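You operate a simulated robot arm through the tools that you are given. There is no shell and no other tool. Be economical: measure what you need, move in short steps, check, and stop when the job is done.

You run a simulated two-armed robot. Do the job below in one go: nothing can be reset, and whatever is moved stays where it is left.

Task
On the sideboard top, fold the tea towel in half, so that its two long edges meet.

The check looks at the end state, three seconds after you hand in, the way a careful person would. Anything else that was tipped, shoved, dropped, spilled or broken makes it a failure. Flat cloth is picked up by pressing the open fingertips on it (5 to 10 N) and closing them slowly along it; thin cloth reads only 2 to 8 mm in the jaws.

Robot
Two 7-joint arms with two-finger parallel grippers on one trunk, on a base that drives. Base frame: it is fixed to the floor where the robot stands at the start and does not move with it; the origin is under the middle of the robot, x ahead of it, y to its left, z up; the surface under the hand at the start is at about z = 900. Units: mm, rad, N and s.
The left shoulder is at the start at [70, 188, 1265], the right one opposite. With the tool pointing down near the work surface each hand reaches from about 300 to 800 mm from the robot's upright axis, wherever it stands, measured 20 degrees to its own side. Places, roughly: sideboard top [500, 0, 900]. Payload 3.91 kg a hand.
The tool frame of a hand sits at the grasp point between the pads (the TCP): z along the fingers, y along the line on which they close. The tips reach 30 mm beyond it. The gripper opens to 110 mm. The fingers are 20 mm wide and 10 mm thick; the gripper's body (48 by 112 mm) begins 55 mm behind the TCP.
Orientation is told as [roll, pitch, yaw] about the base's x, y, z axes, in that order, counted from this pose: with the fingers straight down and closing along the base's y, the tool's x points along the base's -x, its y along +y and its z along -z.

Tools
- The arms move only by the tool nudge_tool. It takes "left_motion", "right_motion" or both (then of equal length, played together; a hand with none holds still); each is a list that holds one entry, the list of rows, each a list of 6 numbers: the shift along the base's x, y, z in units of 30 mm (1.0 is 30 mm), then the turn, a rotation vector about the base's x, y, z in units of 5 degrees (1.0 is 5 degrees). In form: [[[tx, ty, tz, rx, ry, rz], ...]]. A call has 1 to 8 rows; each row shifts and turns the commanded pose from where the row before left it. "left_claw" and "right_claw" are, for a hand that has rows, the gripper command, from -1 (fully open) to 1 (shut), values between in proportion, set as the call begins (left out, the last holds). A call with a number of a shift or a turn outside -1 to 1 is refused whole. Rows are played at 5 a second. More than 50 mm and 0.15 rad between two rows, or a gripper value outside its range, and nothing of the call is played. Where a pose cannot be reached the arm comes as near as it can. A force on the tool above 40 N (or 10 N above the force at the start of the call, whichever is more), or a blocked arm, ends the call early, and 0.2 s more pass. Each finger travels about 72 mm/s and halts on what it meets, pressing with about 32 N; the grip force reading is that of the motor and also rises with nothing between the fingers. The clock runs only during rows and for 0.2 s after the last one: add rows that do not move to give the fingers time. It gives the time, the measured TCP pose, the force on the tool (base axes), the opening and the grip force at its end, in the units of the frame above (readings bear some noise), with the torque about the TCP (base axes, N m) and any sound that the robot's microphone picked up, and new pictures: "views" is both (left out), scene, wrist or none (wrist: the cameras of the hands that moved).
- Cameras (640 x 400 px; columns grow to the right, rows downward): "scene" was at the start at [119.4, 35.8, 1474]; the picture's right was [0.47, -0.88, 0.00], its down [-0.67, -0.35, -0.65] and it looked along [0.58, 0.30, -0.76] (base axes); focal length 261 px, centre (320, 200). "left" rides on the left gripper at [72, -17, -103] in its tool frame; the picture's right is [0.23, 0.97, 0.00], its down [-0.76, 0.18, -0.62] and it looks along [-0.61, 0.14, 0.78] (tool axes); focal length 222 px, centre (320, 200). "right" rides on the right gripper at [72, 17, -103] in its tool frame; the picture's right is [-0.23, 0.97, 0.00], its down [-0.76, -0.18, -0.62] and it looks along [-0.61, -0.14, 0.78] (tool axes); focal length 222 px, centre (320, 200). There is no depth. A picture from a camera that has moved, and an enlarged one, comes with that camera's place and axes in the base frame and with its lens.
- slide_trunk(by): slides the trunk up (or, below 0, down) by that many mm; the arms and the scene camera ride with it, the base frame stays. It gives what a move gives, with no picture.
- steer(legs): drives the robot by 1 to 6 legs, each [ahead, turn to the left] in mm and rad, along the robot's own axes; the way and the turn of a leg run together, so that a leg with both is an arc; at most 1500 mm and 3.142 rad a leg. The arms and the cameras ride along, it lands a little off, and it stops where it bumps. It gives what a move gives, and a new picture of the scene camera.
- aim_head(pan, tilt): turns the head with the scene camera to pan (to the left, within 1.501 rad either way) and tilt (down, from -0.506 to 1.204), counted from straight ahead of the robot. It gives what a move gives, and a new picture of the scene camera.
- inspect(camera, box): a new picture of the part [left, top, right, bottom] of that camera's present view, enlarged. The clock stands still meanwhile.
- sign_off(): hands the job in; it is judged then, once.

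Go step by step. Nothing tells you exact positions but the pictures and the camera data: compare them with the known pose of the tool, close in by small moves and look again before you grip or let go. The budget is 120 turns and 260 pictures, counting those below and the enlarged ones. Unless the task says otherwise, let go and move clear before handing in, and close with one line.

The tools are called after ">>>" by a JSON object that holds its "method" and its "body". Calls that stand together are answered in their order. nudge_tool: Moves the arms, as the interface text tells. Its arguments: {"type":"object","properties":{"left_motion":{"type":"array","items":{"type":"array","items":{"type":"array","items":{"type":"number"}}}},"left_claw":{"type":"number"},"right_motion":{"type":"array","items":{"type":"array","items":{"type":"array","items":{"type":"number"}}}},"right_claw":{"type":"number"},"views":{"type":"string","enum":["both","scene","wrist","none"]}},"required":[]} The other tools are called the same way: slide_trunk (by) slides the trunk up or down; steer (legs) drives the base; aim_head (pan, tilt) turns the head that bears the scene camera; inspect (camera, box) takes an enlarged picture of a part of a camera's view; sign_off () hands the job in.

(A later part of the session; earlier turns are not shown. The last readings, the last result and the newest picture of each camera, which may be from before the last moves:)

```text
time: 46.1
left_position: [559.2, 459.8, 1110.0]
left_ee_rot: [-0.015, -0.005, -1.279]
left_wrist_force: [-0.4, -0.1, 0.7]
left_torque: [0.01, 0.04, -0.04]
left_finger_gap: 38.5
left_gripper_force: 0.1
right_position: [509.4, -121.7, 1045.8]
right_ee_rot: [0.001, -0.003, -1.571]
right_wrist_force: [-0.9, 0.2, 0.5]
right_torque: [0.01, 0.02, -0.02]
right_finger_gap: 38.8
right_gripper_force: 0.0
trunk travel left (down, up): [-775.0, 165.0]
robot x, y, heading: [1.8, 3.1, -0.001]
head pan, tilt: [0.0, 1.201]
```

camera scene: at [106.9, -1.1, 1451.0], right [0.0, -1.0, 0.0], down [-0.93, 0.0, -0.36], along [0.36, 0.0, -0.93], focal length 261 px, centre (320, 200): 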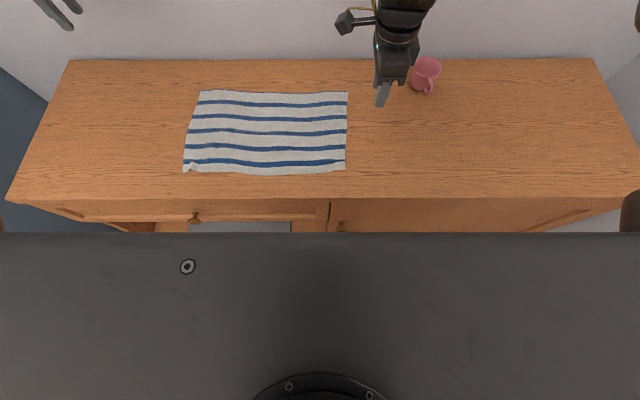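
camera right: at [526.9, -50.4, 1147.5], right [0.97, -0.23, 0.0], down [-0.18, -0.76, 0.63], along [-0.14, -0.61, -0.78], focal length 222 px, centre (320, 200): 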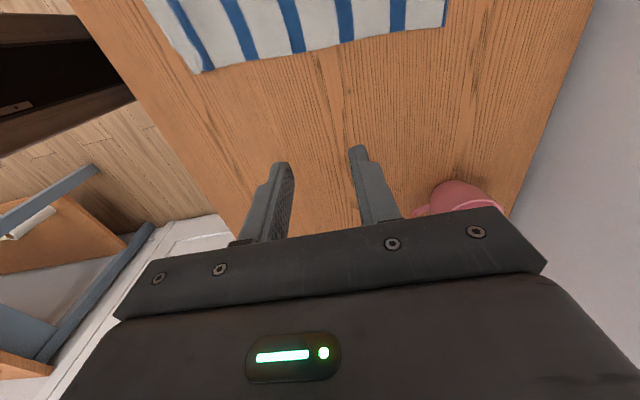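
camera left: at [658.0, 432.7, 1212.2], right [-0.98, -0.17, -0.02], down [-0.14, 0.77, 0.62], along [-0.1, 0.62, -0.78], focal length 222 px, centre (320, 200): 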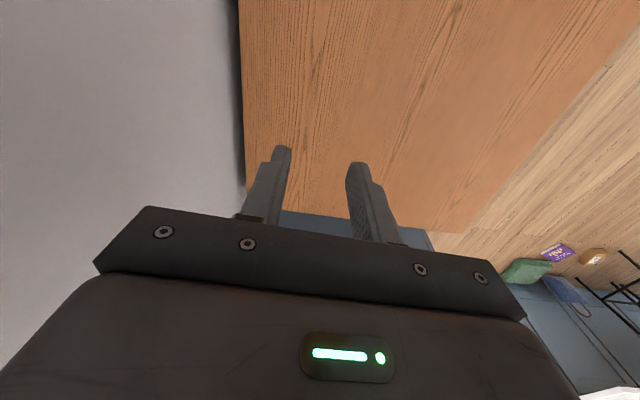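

>>> {"method": "nudge_tool", "body": {"left_motion": [[[-0.34, -0.93, -0.87, 0.17, 0, -0.84], [-0.34, -0.93, -0.87, 0, 0, -0.84], [-0.34, -0.93, -0.87, 0, 0, -0.84], [-0.34, -0.93, -0.87, 0, 0, -0.84], [-0.34, -0.93, -0.87, 0, 0, 0]]], "right_motion": [[[-0.01, 0.44, -0.43, 0, 0, 0], [-0.01, 0.44, -0.43, 0, 0, 0], [-0.01, 0.44, -0.43, 0, 0, 0], [-0.01, 0.44, -0.43, 0, 0, 0], [-0.01, 0.44, -0.43, 0, 0, 0]]]}}

>>> {"method": "inspect", "body": {"camera": "scene", "box": [170, 65, 370, 185]}}

```text
time: 47.3
left_position: [514.3, 319.6, 978.7]
left_ee_rot: [-0.011, 0.011, -1.57]
left_wrist_force: [0.2, 0.8, 0.7]
left_torque: [-0.01, -0.02, 0.04]
left_finger_gap: 38.4
left_gripper_force: 0.1
right_position: [509.0, -56.0, 979.4]
right_ee_rot: [-0.002, -0.004, -1.572]
right_wrist_force: [0.3, 0.2, 0.2]
right_torque: [0.01, -0.01, 0.01]
right_finger_gap: 38.7
right_gripper_force: 0.0
trunk travel left (down, up): [-775.0, 165.0]
robot x, y, heading: [0.9, 2.2, 0.001]
head pan, tilt: [0.0, 1.201]
camera scene: at [107.8, -0.5, 1451.0], right [0.0, -1.0, 0.0], down [-0.93, 0.0, -0.36], along [0.36, 0.0, -0.93], focal length 261 px, centre (320, 200)
camera right: at [526.5, 16.9, 1083.6], right [0.97, -0.23, 0.0], down [-0.18, -0.76, 0.63], along [-0.14, -0.61, -0.78], focal length 222 px, centre (320, 200)
camera left: at [497.9, 392.9, 1082.6], right [0.97, 0.23, -0.01], down [0.19, -0.77, 0.61], along [0.13, -0.6, -0.79], focal length 222 px, centre (320, 200)
```

scene: 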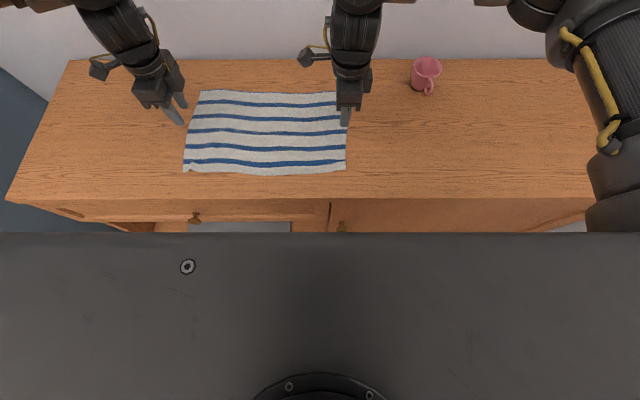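
right: 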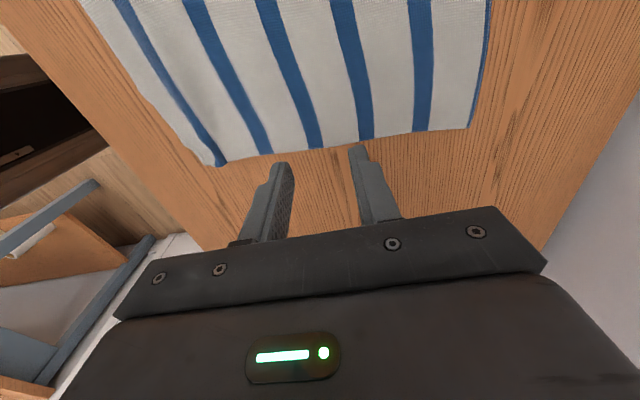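
left: 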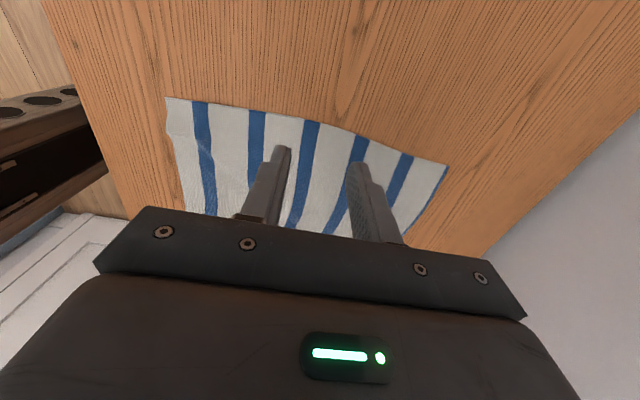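

```text
3.20 times, centred on (270, 125) of scene
camera zoom: at [107.8, -0.5, 1451.0], right [0.0, -1.0, 0.0], down [-0.93, 0.0, -0.36], along [0.36, 0.0, -0.93], focal length 835 px, centre (480, 440)
```

zoom: 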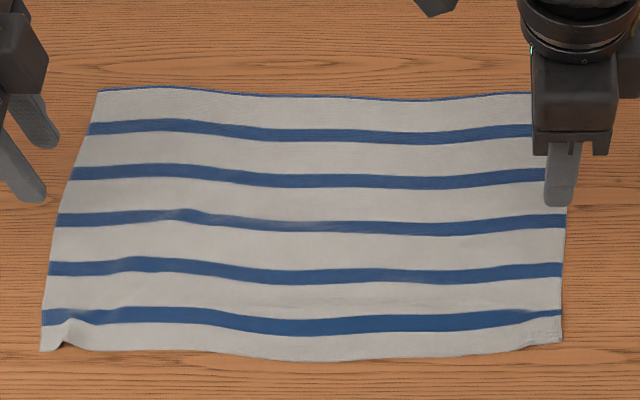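

The centre line is at x ≈ 511 at both ends. I'll lower onto it.

>>> {"method": "nudge_tool", "body": {"left_motion": [[[-0.1, 0, -0.5, 0, 0, 0], [0, 0, -0.5, 0, 0, 0], [0, 0, -0.4, 0, 0, 0], [0, 0, -0.1, 0, 0, 0], [0, 0, 0, 0, 0, 0]]], "right_motion": [[[0.06, 0, -0.5, 0, 0, 0], [0, 0, -0.5, 0, 0, 0], [0, 0, -0.4, 0, 0, 0], [0, 0, -0.1, 0, 0, 0], [0, 0, 0, 0, 0, 0]]], "views": "wrist"}}

```text
time: 48.5
left_position: [508.3, 320.9, 935.3]
left_ee_rot: [-0.012, 0.011, -1.57]
left_wrist_force: [0.3, -0.1, -1.0]
left_torque: [0.01, 0.02, -0.03]
left_finger_gap: 38.6
left_gripper_force: 0.1
right_position: [507.3, -55.7, 933.6]
right_ee_rot: [0.0, -0.004, -1.572]
right_wrist_force: [0.0, -0.3, -0.6]
right_torque: [-0.02, 0.01, 0.01]
right_finger_gap: 38.5
right_gripper_force: 0.1
trunk travel left (down, up): [-775.0, 165.0]
robot x, y, heading: [2.1, -0.4, 0.005]
head pan, tilt: [0.0, 1.201]
camera right: at [524.4, 16.0, 1036.6], right [0.97, -0.23, 0.0], down [-0.18, -0.76, 0.63], along [-0.14, -0.61, -0.78], focal length 222 px, centre (320, 200)
camera left: at [492.2, 392.9, 1039.3], right [0.97, 0.23, -0.01], down [0.18, -0.77, 0.61], along [0.13, -0.6, -0.79], focal length 222 px, centre (320, 200)
```

right: 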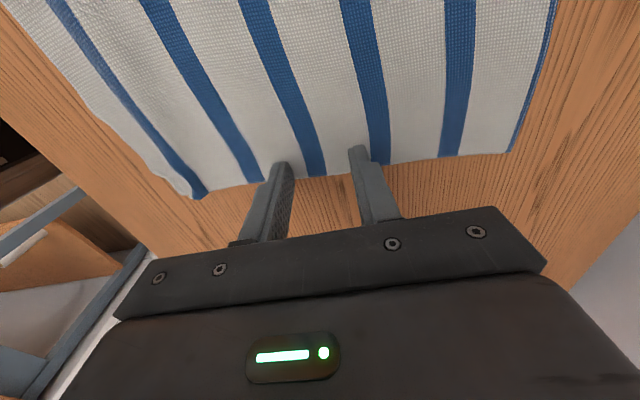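
left: 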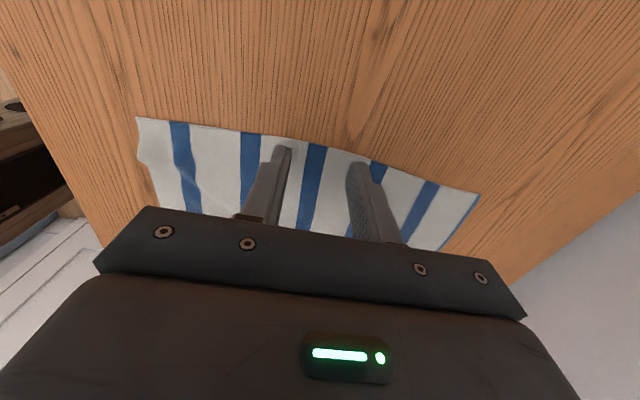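

>>> {"method": "nudge_tool", "body": {"left_motion": [[[0.1, 0, -0.07, 0, 0, 0], [0, 0, -0.08, 0, 0, 0], [0, 0, 0, 0, 0, 0]]], "right_motion": [[[0.12, 0, -0.07, 0, 0, 0], [0, 0, -0.06, 0, 0, 0], [0, 0, 0, 0, 0, 0]]], "views": "none"}}

```text
time: 49.3
left_position: [511.0, 320.6, 933.8]
left_ee_rot: [-0.01, 0.01, -1.569]
left_wrist_force: [-0.4, 0.3, -0.3]
left_torque: [0.01, 0.01, -0.01]
left_finger_gap: 38.6
left_gripper_force: 0.1
right_position: [510.8, -55.7, 931.1]
right_ee_rot: [0.003, -0.002, -1.572]
right_wrist_force: [2.0, -1.7, 18.8]
right_torque: [-0.17, 0.2, 0.08]
right_finger_gap: 37.8
right_gripper_force: 0.0
trunk travel left (down, up): [-775.0, 165.0]
robot x, y, heading: [-1.3, -0.8, -0.002]
head pan, tilt: [0.0, 1.201]
```

>>> {"method": "nudge_tool", "body": {"left_motion": [[[0, 0, -0.06, 0, 0, 0], [0, 0, 0, 0, 0, 0]]], "right_motion": [[[0, 0, 0.03, 0, 0, 0], [0, 0, 0, 0, 0, 0]]], "views": "none"}}

```text
time: 49.9
left_position: [510.1, 320.7, 931.5]
left_ee_rot: [-0.006, 0.012, -1.568]
left_wrist_force: [0.3, 3.2, 22.9]
left_torque: [0.1, -0.5, 0.08]
left_finger_gap: 38.2
left_gripper_force: 0.0
right_position: [510.4, -57.4, 932.0]
right_ee_rot: [0.003, -0.005, -1.571]
right_wrist_force: [1.1, 0.3, 3.8]
right_torque: [-0.02, 0.0, 0.0]
right_finger_gap: 38.4
right_gripper_force: 0.0
trunk travel left (down, up): [-775.0, 165.0]
robot x, y, heading: [1.5, 0.3, -0.002]
head pan, tilt: [0.0, 1.201]
```

>>> {"method": "nudge_tool", "body": {"left_motion": [[[0, 0, 0.02, 0.1, -0.13, 0], [0, 0, 0, 0, 0, 0]]], "right_motion": [[[0, 0, -0.012, 0, 0, 0], [0, 0, 0, 0, 0, 0]]], "views": "none"}}

```text
time: 50.5
left_position: [510.6, 320.1, 932.1]
left_ee_rot: [0.004, 0.018, -1.57]
left_wrist_force: [4.8, 1.7, 23.7]
left_torque: [0.01, 0.12, -0.03]
left_finger_gap: 37.5
left_gripper_force: 0.0
right_position: [510.5, -55.5, 931.4]
right_ee_rot: [0.001, -0.001, -1.573]
right_wrist_force: [-1.9, 0.2, 6.2]
right_torque: [-0.02, 0.09, -0.02]
right_finger_gap: 39.0
right_gripper_force: 0.4
trunk travel left (down, up): [-775.0, 165.0]
robot x, y, heading: [0.9, -1.3, -0.001]
head pan, tilt: [0.0, 1.201]
```

>>> {"method": "nudge_tool", "body": {"left_motion": [[[0, 0, 0.03, 0, 0, 0], [0, 0, 0, 0, 0, 0]]], "right_motion": [[[0, 0, -0.005, 0, 0, 0], [0, 0, 0, 0, 0, 0]]], "left_claw": 0.42, "right_claw": 0.42, "views": "wrist"}}

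```text
time: 51.1
left_position: [507.7, 319.4, 930.7]
left_ee_rot: [-0.002, 0.021, -1.571]
left_wrist_force: [-0.1, 0.1, 11.7]
left_torque: [-0.03, -0.03, 0.02]
left_finger_gap: 30.3
left_gripper_force: 0.1
right_position: [511.1, -57.0, 931.9]
right_ee_rot: [0.002, -0.001, -1.573]
right_wrist_force: [-2.3, -2.2, 10.1]
right_torque: [-0.07, 0.16, 0.01]
right_finger_gap: 32.0
right_gripper_force: 0.1
trunk travel left (down, up): [-775.0, 165.0]
robot x, y, heading: [2.4, 0.8, -0.0]
head pan, tilt: [0.0, 1.201]
camera right: at [527.8, 16.0, 1034.9], right [0.97, -0.23, 0.0], down [-0.18, -0.76, 0.62], along [-0.14, -0.61, -0.78], focal length 222 px, centre (320, 200)
camera left: at [490.3, 390.8, 1035.7], right [0.97, 0.23, 0.01], down [0.18, -0.77, 0.61], along [0.14, -0.59, -0.79], focal length 222 px, centre (320, 200)
```

right: 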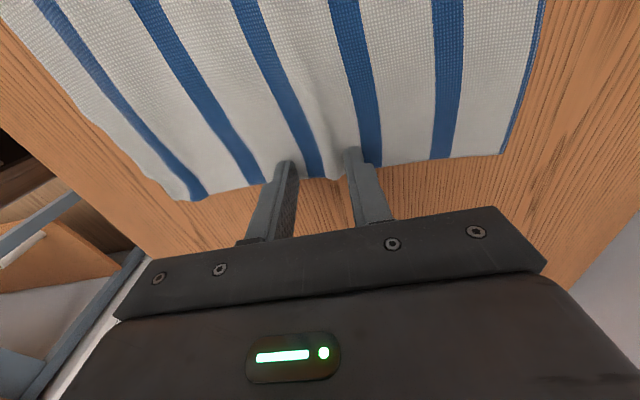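
left: 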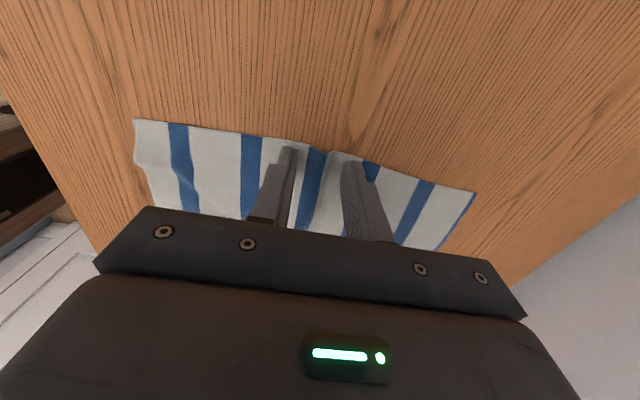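

The cloth is gathering into a ridge along the centre line at both ends. Continuing to close slowly.

>>> {"method": "nudge_tool", "body": {"left_motion": [[[0, 0, 0, 0, 0, 0], [0, 0, 0, 0, 0, 0]]], "right_motion": [[[0, 0, 0, 0, 0, 0], [0, 0, 0, 0, 0, 0]]], "left_claw": 0.6, "right_claw": 0.6, "views": "none"}}

>>> {"method": "nudge_tool", "body": {"left_motion": [[[0, 0, 0, 0, 0, 0], [0, 0, 0, 0, 0, 0]]], "right_motion": [[[0, 0, 0, 0, 0, 0], [0, 0, 0, 0, 0, 0]]], "left_claw": 0.76, "right_claw": 0.76, "views": "wrist"}}

```text
time: 51.7
left_position: [509.1, 320.5, 930.5]
left_ee_rot: [0.002, 0.02, -1.57]
left_wrist_force: [-0.8, -1.9, 9.7]
left_torque: [-0.02, 0.0, 0.01]
left_finger_gap: 21.1
left_gripper_force: 0.2
right_position: [511.7, -55.8, 931.6]
right_ee_rot: [0.001, -0.001, -1.573]
right_wrist_force: [0.4, -0.2, 11.7]
right_torque: [-0.02, 0.07, 0.02]
right_finger_gap: 21.1
right_gripper_force: 0.1
trunk travel left (down, up): [-775.0, 165.0]
robot x, y, heading: [-0.2, 0.8, -0.0]
head pan, tilt: [0.0, 1.201]
```

```text
time: 52.3
left_position: [509.7, 321.5, 931.1]
left_ee_rot: [0.001, 0.018, -1.571]
left_wrist_force: [-0.3, 0.0, 7.8]
left_torque: [0.02, 0.01, -0.01]
left_finger_gap: 12.3
left_gripper_force: 0.0
right_position: [512.1, -54.8, 931.6]
right_ee_rot: [0.003, -0.005, -1.572]
right_wrist_force: [1.0, 0.2, 14.4]
right_torque: [-0.09, 0.06, 0.0]
right_finger_gap: 11.8
right_gripper_force: 0.2
trunk travel left (down, up): [-775.0, 165.0]
robot x, y, heading: [-1.5, -0.5, 0.0]
head pan, tilt: [0.0, 1.201]
camera right: at [528.3, 17.0, 1034.8], right [0.97, -0.23, 0.0], down [-0.18, -0.76, 0.62], along [-0.14, -0.61, -0.78], focal length 222 px, centre (320, 200)
camera left: at [490.9, 391.7, 1035.7], right [0.97, 0.23, 0.01], down [0.18, -0.77, 0.61], along [0.14, -0.59, -0.79], focal length 222 px, centre (320, 200)
```

right: 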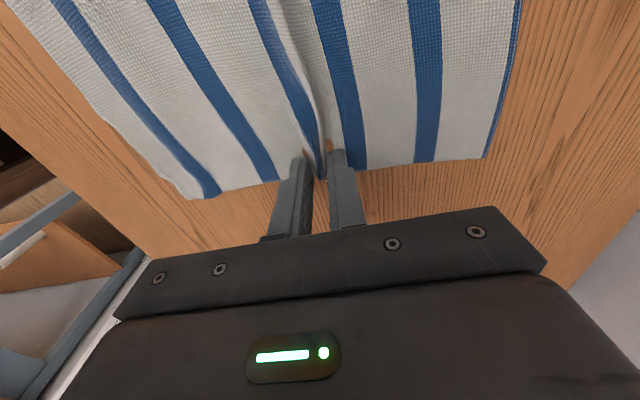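
left: 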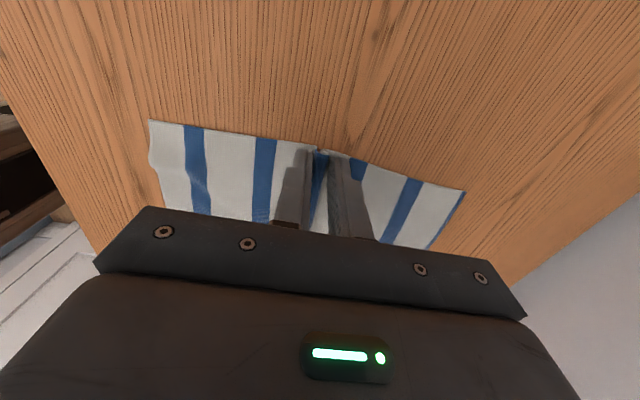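

>>> {"method": "nudge_tool", "body": {"left_motion": [[[0, 0, 0, 0, 0, 0], [0, 0, 0, 0, 0, 0], [0, 0, 0, 0, 0, 0]]], "right_motion": [[[0, 0, 0, 0, 0, 0], [0, 0, 0, 0, 0, 0], [0, 0, 0, 0, 0, 0]]], "left_claw": 1, "right_claw": 1, "views": "none"}}

>>> {"method": "nudge_tool", "body": {"left_motion": [[[0, 0, 0.3, 0, 0, 0], [0, 0, 0.4, 0, 0, 0], [0, 0, 0.5, 0, 0, 0], [0, 0, 0.5, 0, 0, 0]]], "right_motion": [[[0, 0, 0.3, 0, 0, 0], [0, 0, 0.4, 0, 0, 0], [0, 0, 0.5, 0, 0, 0], [0, 0, 0.5, 0, 0, 0]]]}}

>>> {"method": "inspect", "body": {"camera": "scene", "box": [170, 65, 370, 185]}}

```text
time: 53.1
left_position: [508.0, 320.5, 931.6]
left_ee_rot: [0.003, 0.019, -1.569]
left_wrist_force: [1.4, 0.3, 7.9]
left_torque: [-0.02, -0.02, 0.03]
left_finger_gap: 6.4
left_gripper_force: 32.6
right_position: [512.3, -55.6, 931.6]
right_ee_rot: [0.003, -0.003, -1.573]
right_wrist_force: [-0.3, 0.8, 15.4]
right_torque: [-0.04, 0.07, 0.02]
right_finger_gap: 3.0
right_gripper_force: 32.2
trunk travel left (down, up): [-775.0, 165.0]
robot x, y, heading: [2.3, -2.8, 0.007]
head pan, tilt: [0.0, 1.201]
```

```text
time: 54.1
left_position: [507.8, 320.5, 981.8]
left_ee_rot: [0.0, 0.02, -1.571]
left_wrist_force: [-0.4, 0.5, -0.1]
left_torque: [-0.01, -0.02, 0.01]
left_finger_gap: 2.2
left_gripper_force: 31.9
right_position: [515.1, -53.5, 983.4]
right_ee_rot: [-0.002, -0.003, -1.573]
right_wrist_force: [0.0, 0.4, 0.5]
right_torque: [0.02, -0.02, 0.01]
right_finger_gap: 2.8
right_gripper_force: 32.1
trunk travel left (down, up): [-775.0, 165.0]
robot x, y, heading: [1.7, 2.4, 0.001]
head pan, tilt: [0.0, 1.201]
camera scene: at [105.8, -0.7, 1451.0], right [0.0, -1.0, 0.0], down [-0.93, 0.0, -0.36], along [0.36, 0.0, -0.93], focal length 261 px, centre (320, 200)
camera right: at [529.7, 18.6, 1085.8], right [0.97, -0.23, 0.0], down [-0.18, -0.76, 0.63], along [-0.14, -0.61, -0.78], focal length 222 px, centre (320, 200)
camera left: at [491.0, 391.1, 1086.5], right [0.97, 0.23, 0.0], down [0.18, -0.77, 0.61], along [0.14, -0.59, -0.79], focal length 222 px, centre (320, 200)
```

scene: 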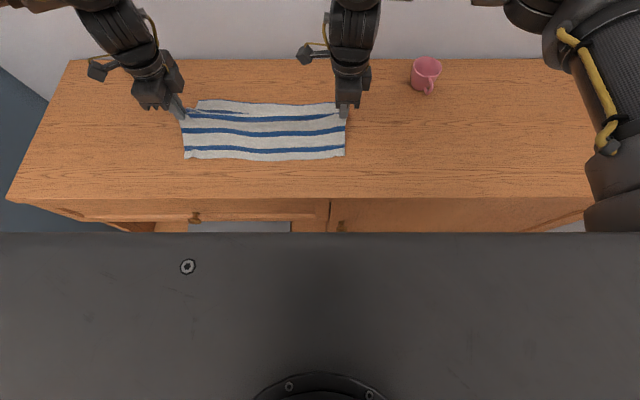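
right: 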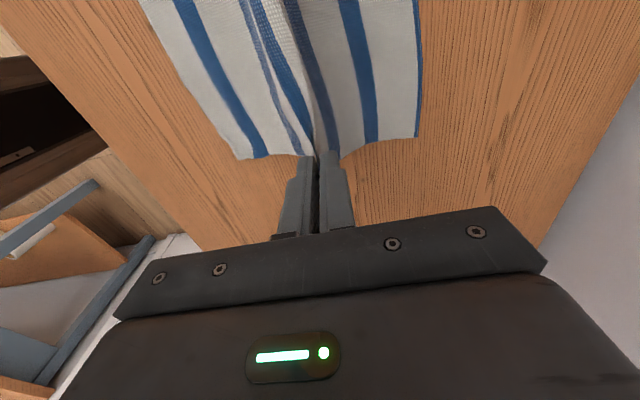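
left: 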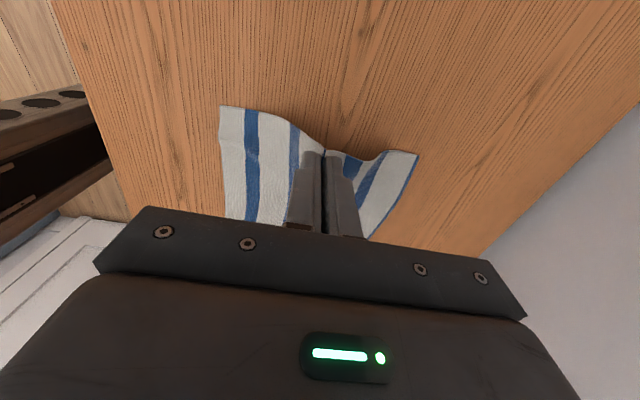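

```text
3.20 times, centred on (270, 125) of scene
camera zoom: at [105.8, -0.7, 1451.0], right [0.0, -1.0, 0.0], down [-0.93, 0.0, -0.36], along [0.36, 0.0, -0.93], focal length 835 px, centre (480, 440)
```

zoom: 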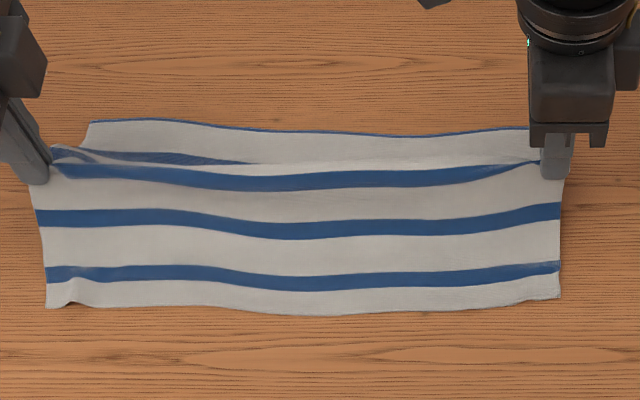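

Both ends are held along the centre line. I'll lift slowly until the two halves hang together.

>>> {"method": "nudge_tool", "body": {"left_motion": [[[0, 0.05, 0.33, 0, 0, 0], [0, 0.05, 0.33, 0, 0, 0], [0, 0, 0.33, 0, 0, 0], [0, 0, 0.33, 0, 0, 0], [0, 0, 0.33, 0, 0, 0], [0, 0, 0.33, 0, 0, 0], [0, 0, 0, 0, 0, 0]]], "right_motion": [[[0, -0.05, 0.33, 0, 0, 0], [0, -0.05, 0.33, 0, 0, 0], [0, 0, 0.33, 0, 0, 0], [0, 0, 0.33, 0, 0, 0], [0, 0, 0.33, 0, 0, 0], [0, 0, 0.33, 0, 0, 0], [0, 0, 0, 0, 0, 0]]]}}

>>> {"method": "inspect", "body": {"camera": "scene", "box": [170, 65, 370, 185]}}

```text
time: 55.7
left_position: [508.5, 324.6, 1040.5]
left_ee_rot: [-0.001, 0.02, -1.57]
left_wrist_force: [0.6, -2.6, -0.2]
left_torque: [-0.05, -0.02, 0.06]
left_finger_gap: 2.4
left_gripper_force: 32.2
right_position: [511.3, -58.1, 1042.0]
right_ee_rot: [0.001, -0.003, -1.573]
right_wrist_force: [-0.4, 2.0, -0.4]
right_torque: [0.08, 0.0, -0.01]
right_finger_gap: 3.0
right_gripper_force: 32.2
trunk travel left (down, up): [-775.0, 165.0]
robot x, y, heading: [0.5, 0.3, -0.001]
head pan, tilt: [0.0, 1.201]
camera scene: at [106.9, -0.4, 1451.0], right [0.0, -1.0, 0.0], down [-0.93, 0.0, -0.36], along [0.36, 0.0, -0.93], focal length 261 px, centre (320, 200)
camera right: at [529.4, 14.6, 1145.4], right [0.97, -0.23, 0.0], down [-0.18, -0.76, 0.63], along [-0.14, -0.61, -0.78], focal length 222 px, centre (320, 200)
camera left: at [490.8, 395.5, 1144.3], right [0.97, 0.23, 0.0], down [0.18, -0.77, 0.61], along [0.14, -0.59, -0.79], focal length 222 px, centre (320, 200)
```

scene: 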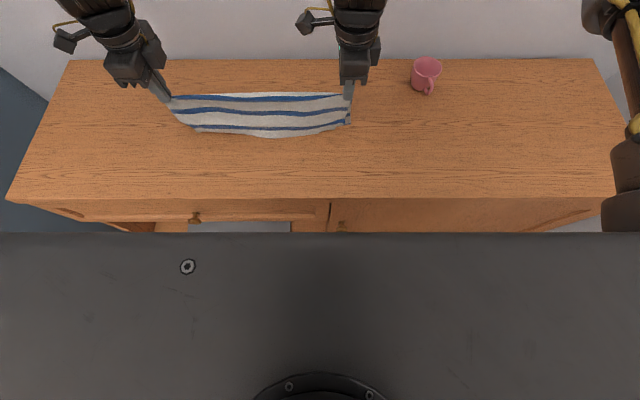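
right: 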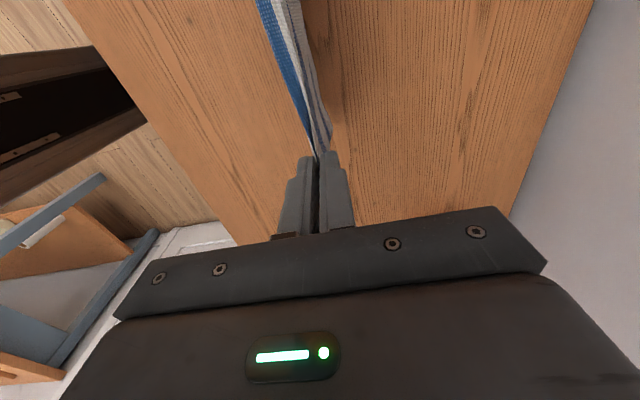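
left: 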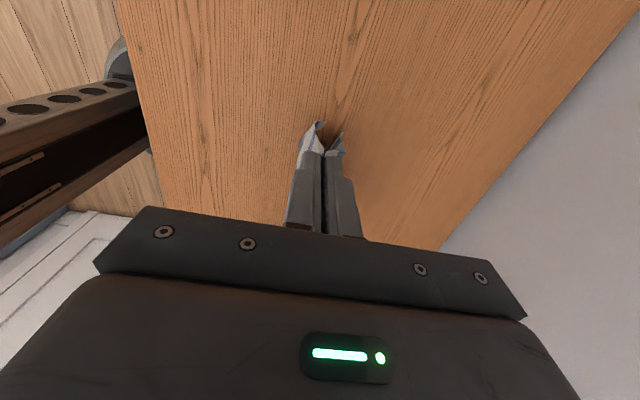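

```text
3.20 times, centred on (270, 125) of scene
camera zoom: at [106.9, -0.4, 1451.0], right [0.0, -1.0, 0.0], down [-0.93, 0.0, -0.36], along [0.36, 0.0, -0.93], focal length 835 px, centre (480, 440)
```

zoom: 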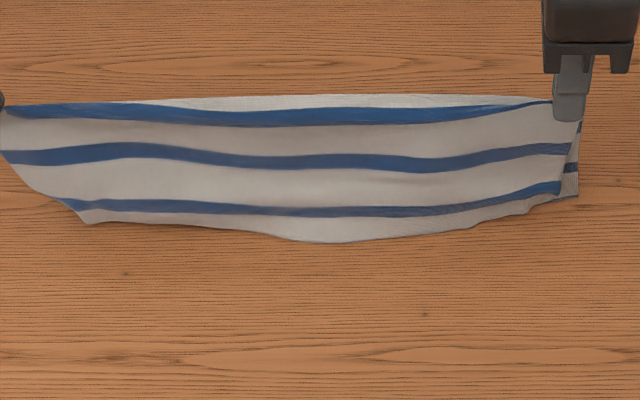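

The two halves hang together. Now I'll touch the edges down and lay the fold toward me along an arc.

>>> {"method": "nudge_tool", "body": {"left_motion": [[[0, 0, -0.33, 0, 0, 0], [-0.667, 0, -0.05, 0, 0, 0], [-0.667, 0, -0.17, 0, 0, 0], [-0.6, 0, -0.32, 0, 0, 0], [-0.6, 0, -0.4, 0, 0, 0], [-0.45, 0, -0.43, 0, 0, 0]]], "right_motion": [[[0, 0, -0.33, 0, 0, 0], [-0.667, 0, -0.05, 0, 0, 0], [-0.667, 0, -0.17, 0, 0, 0], [-0.6, 0, -0.32, 0, 0, 0], [-0.6, 0, -0.4, 0, 0, 0], [-0.5, 0, -0.43, 0, 0, 0]]]}}

>>> {"method": "inspect", "body": {"camera": "scene", "box": [170, 65, 370, 185]}}

```text
time: 57.1
left_position: [418.0, 322.6, 990.7]
left_ee_rot: [0.001, 0.02, -1.569]
left_wrist_force: [-0.4, -4.0, -0.2]
left_torque: [-0.07, 0.02, 0.01]
left_finger_gap: 2.3
left_gripper_force: 32.0
right_position: [422.5, -60.9, 988.7]
right_ee_rot: [-0.001, -0.002, -1.572]
right_wrist_force: [-1.2, 2.5, 0.3]
right_torque: [0.1, -0.02, -0.01]
right_finger_gap: 2.9
right_gripper_force: 31.6
trunk travel left (down, up): [-775.0, 165.0]
robot x, y, heading: [-1.0, -0.0, -0.004]
head pan, tilt: [0.0, 1.201]
camera scene: at [106.5, -0.3, 1451.1], right [0.0, -1.0, 0.0], down [-0.93, 0.0, -0.36], along [0.36, 0.0, -0.93], focal length 261 px, centre (320, 200)
camera right: at [438.3, 11.5, 1092.9], right [0.97, -0.23, 0.0], down [-0.18, -0.76, 0.63], along [-0.14, -0.61, -0.78], focal length 222 px, centre (320, 200)
camera left: at [401.2, 393.4, 1095.6], right [0.97, 0.23, 0.0], down [0.18, -0.77, 0.61], along [0.14, -0.59, -0.79], focal length 222 px, centre (320, 200)
```

scene: 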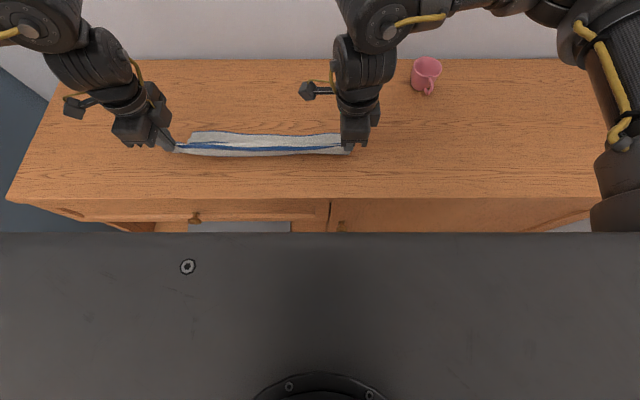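
right: 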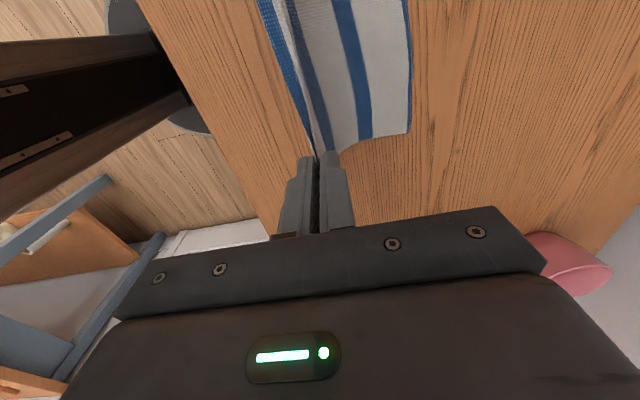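
left: 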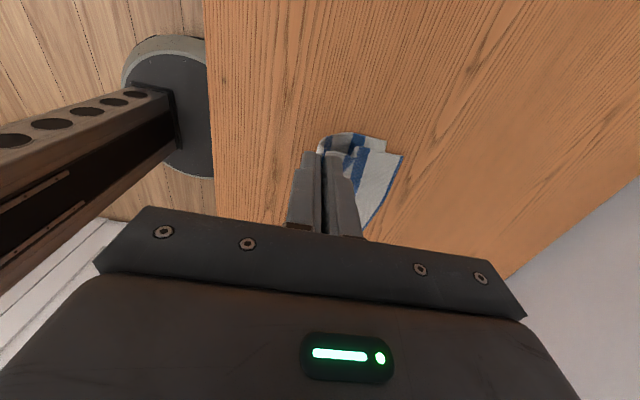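

```text
3.20 times, centred on (270, 125) of scene
camera zoom: at [106.5, -0.3, 1451.1], right [0.0, -1.0, 0.0], down [-0.93, 0.0, -0.36], along [0.36, 0.0, -0.93], focal length 835 px, centre (480, 440)
```

zoom: 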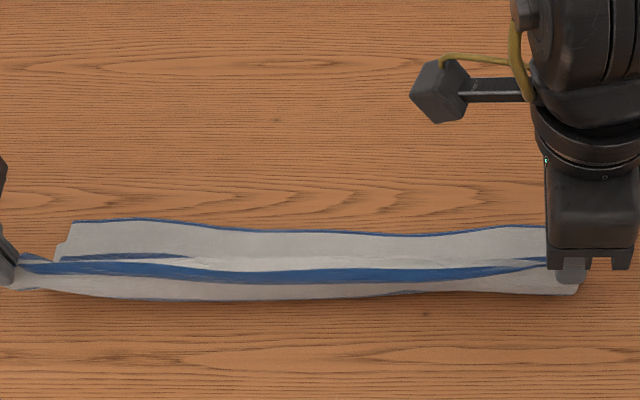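

The fold is coming down; pulling it taut toward me while low will even out both layers. Continuing.

>>> {"method": "nudge_tool", "body": {"left_motion": [[[-0.45, 0, -0.6, 0, 0, 0], [-0.45, 0, -0.6, 0, 0, 0], [-0.45, 0, -0.45, 0, 0, 0], [-0.4, 0, -0.15, 0, 0, 0], [-0.3, 0, 0, 0, 0, 0]]], "right_motion": [[[-0.5, 0, -0.6, 0, 0, 0], [-0.45, 0, -0.6, 0, 0, 0], [-0.45, 0, -0.45, 0, 0, 0], [-0.4, 0, -0.1, 0, 0, 0], [-0.3, 0, 0, 0, 0, 0]]]}}

>>> {"method": "inspect", "body": {"camera": "scene", "box": [170, 85, 370, 205]}}

```text
time: 58.3
left_position: [359.0, 324.0, 935.9]
left_ee_rot: [0.0, 0.019, -1.57]
left_wrist_force: [0.7, -3.1, 1.6]
left_torque: [-0.09, -0.01, -0.01]
left_finger_gap: 2.3
left_gripper_force: 32.2
right_position: [357.4, -59.0, 936.2]
right_ee_rot: [-0.001, -0.006, -1.573]
right_wrist_force: [0.4, 3.2, -0.1]
right_torque: [0.11, -0.03, -0.01]
right_finger_gap: 3.0
right_gripper_force: 32.4
trunk travel left (down, up): [-775.0, 165.0]
robot x, y, heading: [-5.4, 1.6, -0.003]
head pan, tilt: [0.0, 1.201]
camera scene: at [106.3, -0.4, 1451.1], right [0.0, -1.0, 0.0], down [-0.93, 0.0, -0.36], along [0.36, 0.0, -0.93], focal length 261 px, centre (320, 200)
camera right: at [374.5, 13.3, 1039.8], right [0.97, -0.23, 0.0], down [-0.18, -0.76, 0.63], along [-0.14, -0.61, -0.78], focal length 222 px, centre (320, 200)
camera left: at [341.3, 395.1, 1041.2], right [0.97, 0.23, 0.0], down [0.18, -0.77, 0.61], along [0.14, -0.59, -0.79], focal length 222 px, centre (320, 200)
```

scene: 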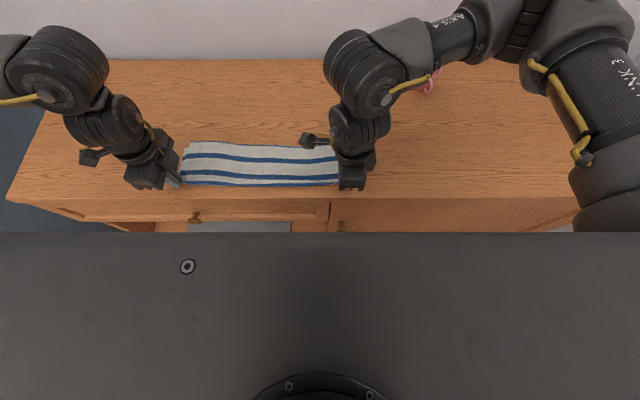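
right: 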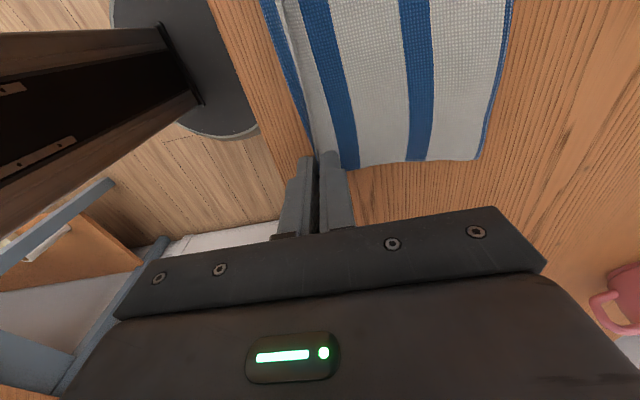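
left: 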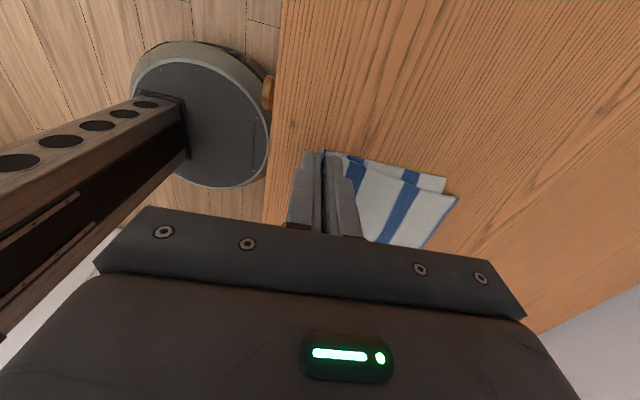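

```text
3.20 times, centred on (270, 145) of scene
camera zoom: at [106.3, -0.4, 1451.1], right [0.0, -1.0, 0.0], down [-0.93, 0.0, -0.36], along [0.36, 0.0, -0.93], focal length 835 px, centre (480, 376)
```

zoom: 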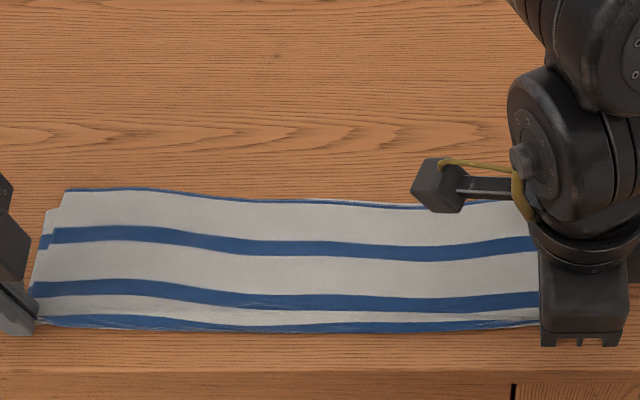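

The lower layer's left corner is about 19 mm short of the upper and I'm near the sideboard's front edge. I'll lift the fold again, move farther back, and lay it with a longer drag so both layers pull straight.

>>> {"method": "nudge_tool", "body": {"left_motion": [[[0.3, 0, 0.8, 0, 0, 0], [0.6, 0, 0.8, 0, 0, 0], [0.8, 0, 0.7, 0, 0, 0], [0.9, 0, 0.7, 0, 0, 0], [1, 0, 0.5, 0, 0, 0], [1, 0, 0.4, 0, 0, 0], [1, 0, 0, 0, 0, 0], [1, 0, 0, 0, 0, 0]]], "right_motion": [[[0.3, 0, 0.8, 0, 0, 0], [0.6, 0, 0.8, 0, 0, 0], [0.8, 0, 0.7, 0, 0, 0], [0.9, 0, 0.7, 0, 0, 0], [1, 0, 0.5, 0, 0, 0], [1, 0, 0.4, 0, 0, 0], [1, 0, 0, 0, 0, 0], [1, 0, 0, 0, 0, 0]]], "views": "wrist"}}

>>> {"method": "inspect", "body": {"camera": "scene", "box": [150, 45, 370, 165]}}

```text
time: 60.1
left_position: [555.1, 323.5, 1048.9]
left_ee_rot: [-0.002, 0.019, -1.571]
left_wrist_force: [0.0, -3.4, -0.5]
left_torque: [-0.07, 0.04, -0.03]
left_finger_gap: 2.3
left_gripper_force: 32.1
right_position: [560.8, -59.1, 1051.8]
right_ee_rot: [-0.004, -0.005, -1.574]
right_wrist_force: [1.1, 4.6, 0.1]
right_torque: [0.08, 0.05, -0.04]
right_finger_gap: 2.8
right_gripper_force: 31.7
trunk travel left (down, up): [-775.0, 165.0]
robot x, y, heading: [1.8, -2.0, -0.002]
head pan, tilt: [0.0, 1.201]
camera right: at [577.8, 13.3, 1155.9], right [0.97, -0.23, 0.0], down [-0.18, -0.76, 0.63], along [-0.14, -0.61, -0.78], focal length 222 px, centre (320, 200)
camera left: at [537.8, 395.1, 1154.0], right [0.97, 0.23, 0.0], down [0.18, -0.77, 0.61], along [0.14, -0.59, -0.79], focal length 222 px, centre (320, 200)
```

right: 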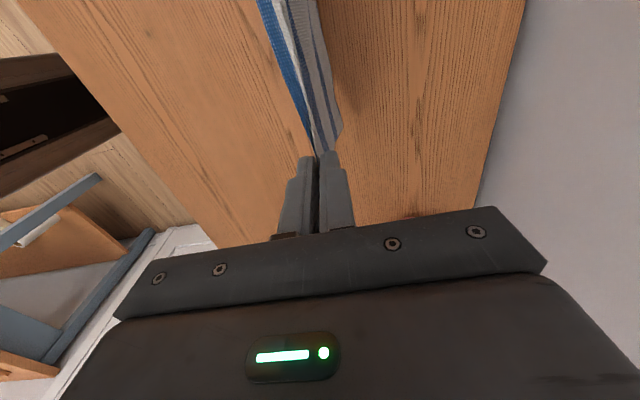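
left: 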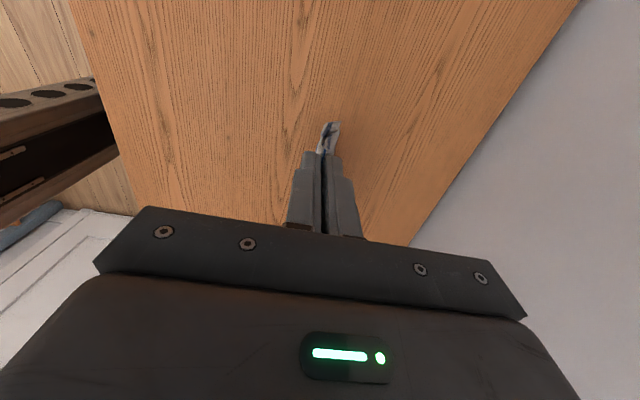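

```text
2.91 times, centred on (260, 105) of scene
camera zoom: at [109.1, -0.4, 1450.8], right [0.0, -1.0, 0.0], down [-0.93, 0.0, -0.36], along [0.36, 0.0, -0.93], focal length 759 px, centre (494, 476)
```

zoom: 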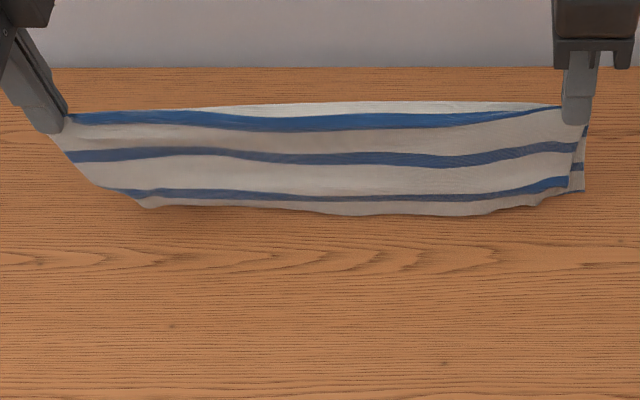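

>>> {"method": "nudge_tool", "body": {"left_motion": [[[0, 0, -0.5, 0, 0, 0], [-0.75, 0, -0.2, 0, 0, 0], [-0.75, 0, -0.33, 0, 0, 0], [-0.75, 0, -0.5, 0, 0, 0], [-0.7, 0, -0.6, 0, 0, 0], [-0.67, 0, -0.67, 0, 0, 0], [-0.67, 0, -0.57, 0, 0, 0], [-0.5, 0, -0.3, 0, 0, 0]]], "right_motion": [[[0, 0, -0.6, 0, 0, 0], [-0.85, 0, -0.2, 0, 0, 0], [-0.8, 0, -0.33, 0, 0, 0], [-0.75, 0, -0.5, 0, 0, 0], [-0.7, 0, -0.6, 0, 0, 0], [-0.67, 0, -0.67, 0, 0, 0], [-0.67, 0, -0.57, 0, 0, 0], [-0.5, 0, -0.3, 0, 0, 0]]], "views": "wrist"}}

>>> {"method": "inspect", "body": {"camera": "scene", "box": [160, 75, 360, 195]}}

```text
time: 61.9
left_position: [411.2, 324.1, 942.6]
left_ee_rot: [-0.001, 0.018, -1.571]
left_wrist_force: [0.0, -4.6, -0.2]
left_torque: [-0.12, -0.02, -0.01]
left_finger_gap: 2.5
left_gripper_force: 32.4
right_position: [410.9, -59.7, 941.1]
right_ee_rot: [0.0, -0.003, -1.571]
right_wrist_force: [-0.2, 5.4, -0.9]
right_torque: [0.17, -0.03, -0.01]
right_finger_gap: 3.0
right_gripper_force: 32.0
trunk travel left (down, up): [-775.0, 165.0]
robot x, y, heading: [1.6, 0.8, -0.0]
head pan, tilt: [0.0, 1.201]
camera right: at [427.7, 12.6, 1043.9], right [0.97, -0.23, 0.0], down [-0.18, -0.76, 0.63], along [-0.14, -0.61, -0.78], focal length 222 px, centre (320, 200)
camera left: at [393.3, 396.4, 1048.1], right [0.97, 0.23, 0.0], down [0.18, -0.77, 0.61], along [0.14, -0.59, -0.79], focal length 222 px, centre (320, 200)
```

right: 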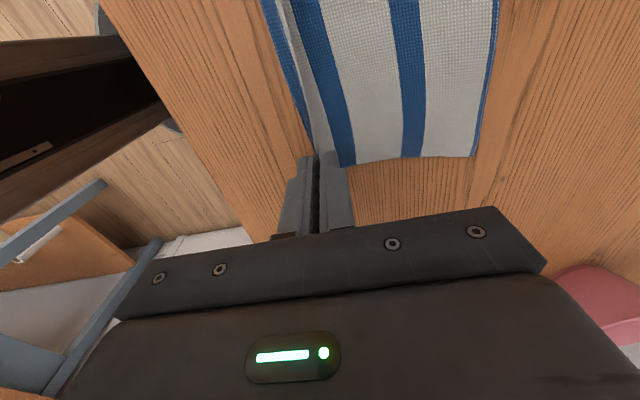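
left: 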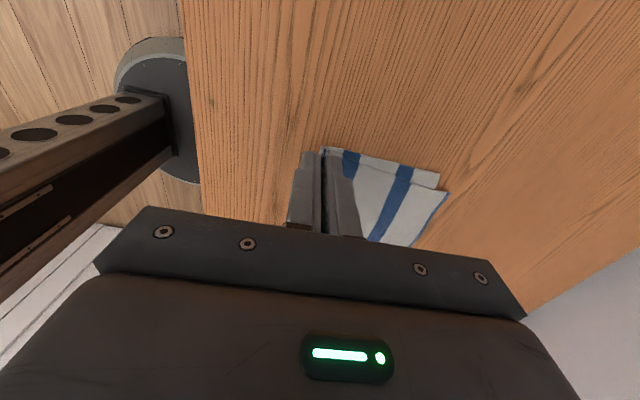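

```text
3.20 times, centred on (260, 135) of scene
camera zoom: at [105.7, -0.5, 1451.2], right [0.0, -1.0, 0.0], down [-0.93, 0.0, -0.36], along [0.36, 0.0, -0.93], focal length 835 px, centre (512, 408)
```

zoom: 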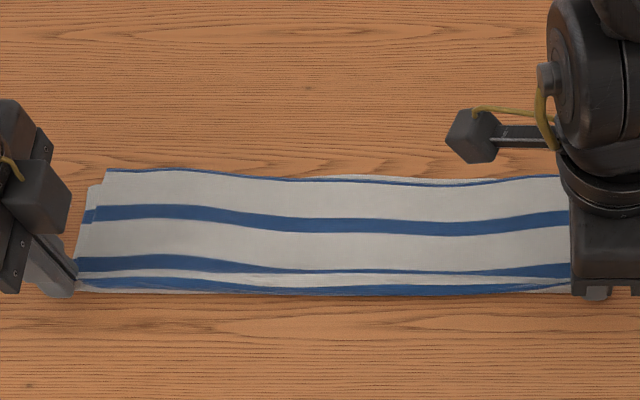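

The stripes show both layers nearly aligned; only the lower layer's left corner is somewhat short. I'll finish the pull, lower and release, then look with the hands out of the way.

>>> {"method": "nudge_tool", "body": {"left_motion": [[[-0.4, 0, -0.15, 0, 0, 0], [-0.4, 0, -0.08, 0, 0, 0], [0, 0, 0, 0, 0, 0]]], "right_motion": [[[-0.4, 0, -0.12, 0, 0, 0], [-0.4, 0, -0.08, 0, 0, 0], [0, 0, 0, 0, 0, 0]]], "views": "none"}}

>>> {"method": "nudge_tool", "body": {"left_motion": [[[0, 0, 0, 0, 0, 0], [0, 0, 0, 0, 0, 0], [0, 0, 0.3, 0, 0, 0], [0, 0, 0.6, 0, 0, 0], [0, 0.5, 1, 0, 0, 0], [0, 1, 1, 0, 0, 0], [0, 1, 1, 0, 0, 0]]], "right_motion": [[[0, 0, 0, 0, 0, 0], [0, 0, 0, 0, 0, 0], [0, 0, 0.3, 0, 0, 0], [0, 0, 0.6, 0, 0, 0], [0, -0.5, 1, 0, 0, 0], [0, -1, 1, 0, 0, 0], [0, -1, 1, 0, 0, 0]]], "left_claw": 0.6, "right_claw": 0.6, "views": "wrist"}}

>>> {"method": "inspect", "body": {"camera": "scene", "box": [160, 75, 360, 195]}}

```text
time: 62.7
left_position: [387.5, 324.6, 934.6]
left_ee_rot: [0.001, 0.018, -1.569]
left_wrist_force: [-0.4, -3.1, 3.2]
left_torque: [-0.08, 0.01, 0.03]
left_finger_gap: 2.5
left_gripper_force: 32.3
right_position: [385.2, -59.1, 936.1]
right_ee_rot: [0.0, -0.002, -1.573]
right_wrist_force: [0.5, 3.3, 0.2]
right_torque: [0.1, 0.0, 0.03]
right_finger_gap: 3.0
right_gripper_force: 31.8
trunk travel left (down, up): [-775.0, 165.0]
robot x, y, heading: [1.8, -0.5, 0.005]
head pan, tilt: [0.0, 1.201]
```

```text
time: 64.3
left_position: [386.8, 401.8, 1054.9]
left_ee_rot: [0.003, 0.019, -1.571]
left_wrist_force: [0.1, -0.2, -0.7]
left_torque: [-0.02, -0.01, -0.01]
left_finger_gap: 21.8
left_gripper_force: 0.0
right_position: [382.9, -134.5, 1052.6]
right_ee_rot: [0.001, -0.003, -1.573]
right_wrist_force: [0.1, -0.4, 0.1]
right_torque: [0.06, -0.03, -0.01]
right_finger_gap: 21.7
right_gripper_force: 0.0
trunk travel left (down, up): [-775.0, 165.0]
robot x, y, heading: [1.6, 2.5, -0.0]
head pan, tilt: [0.0, 1.201]
camera right: at [399.8, -62.0, 1156.2], right [0.97, -0.23, 0.0], down [-0.18, -0.76, 0.63], along [-0.14, -0.61, -0.78], focal length 222 px, centre (320, 200)
camera left: at [369.0, 472.8, 1160.2], right [0.97, 0.23, 0.01], down [0.18, -0.77, 0.61], along [0.14, -0.59, -0.79], focal length 222 px, centre (320, 200)
```

right: 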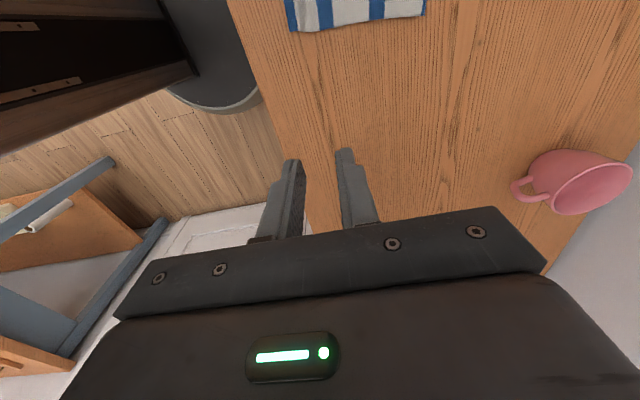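
left: 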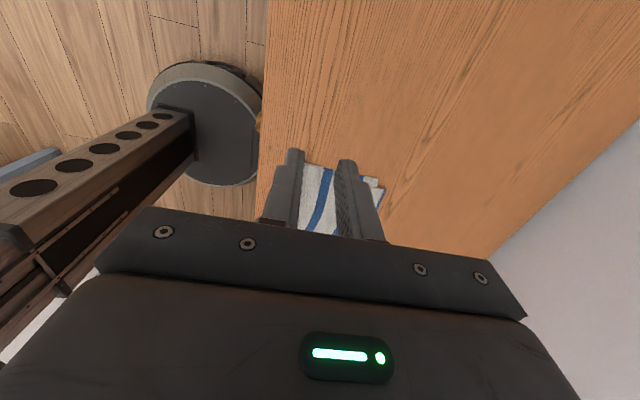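

```text
3.20 times, centred on (260, 135) of scene
camera zoom: at [103.8, -1.7, 1451.1], right [0.0, -1.0, 0.0], down [-0.93, 0.0, -0.36], along [0.36, 0.0, -0.93], focal length 835 px, centre (512, 408)
```

zoom: 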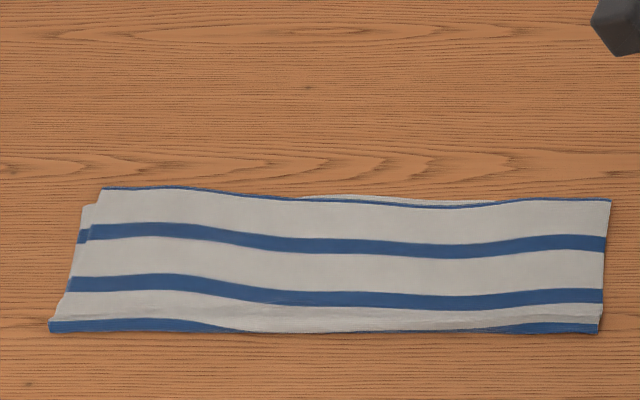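

The towel is now neatly folded. Let me look closely at both ends and the far edge.

>>> {"method": "inspect", "body": {"camera": "scene", "box": [170, 120, 250, 185]}}

>>> {"method": "inspect", "body": {"camera": "scene", "box": [280, 120, 360, 185]}}

```text
6.15 times, centred on (210, 152) of scene
camera zoom: at [103.8, -1.7, 1451.1], right [0.0, -1.0, 0.0], down [-0.93, 0.0, -0.36], along [0.36, 0.0, -0.93], focal length 1605 px, centre (997, 492)
```

zoom: 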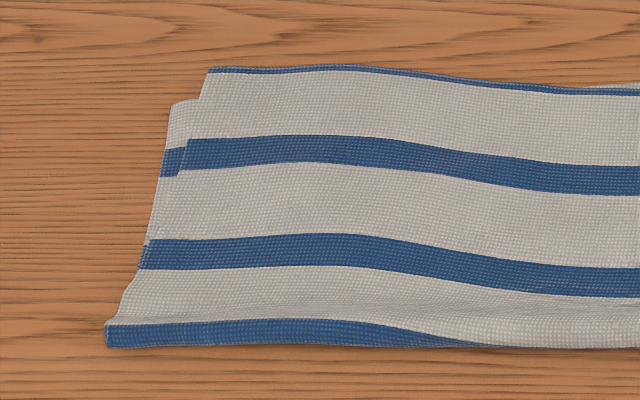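

```text
6.15 times, centred on (320, 152) of scene
camera zoom: at [103.8, -1.7, 1451.1], right [0.0, -1.0, 0.0], down [-0.93, 0.0, -0.36], along [0.36, 0.0, -0.93], focal length 1605 px, centre (320, 492)
```

zoom: 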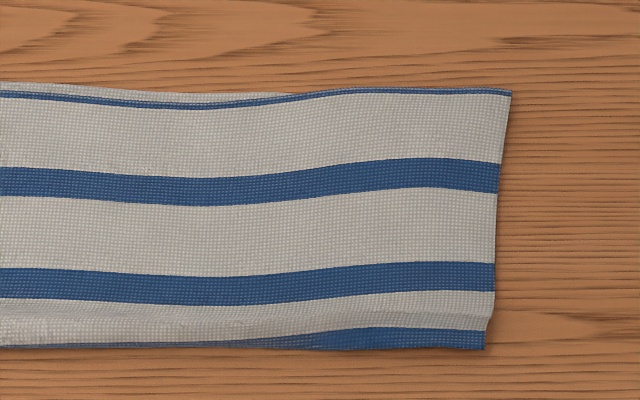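

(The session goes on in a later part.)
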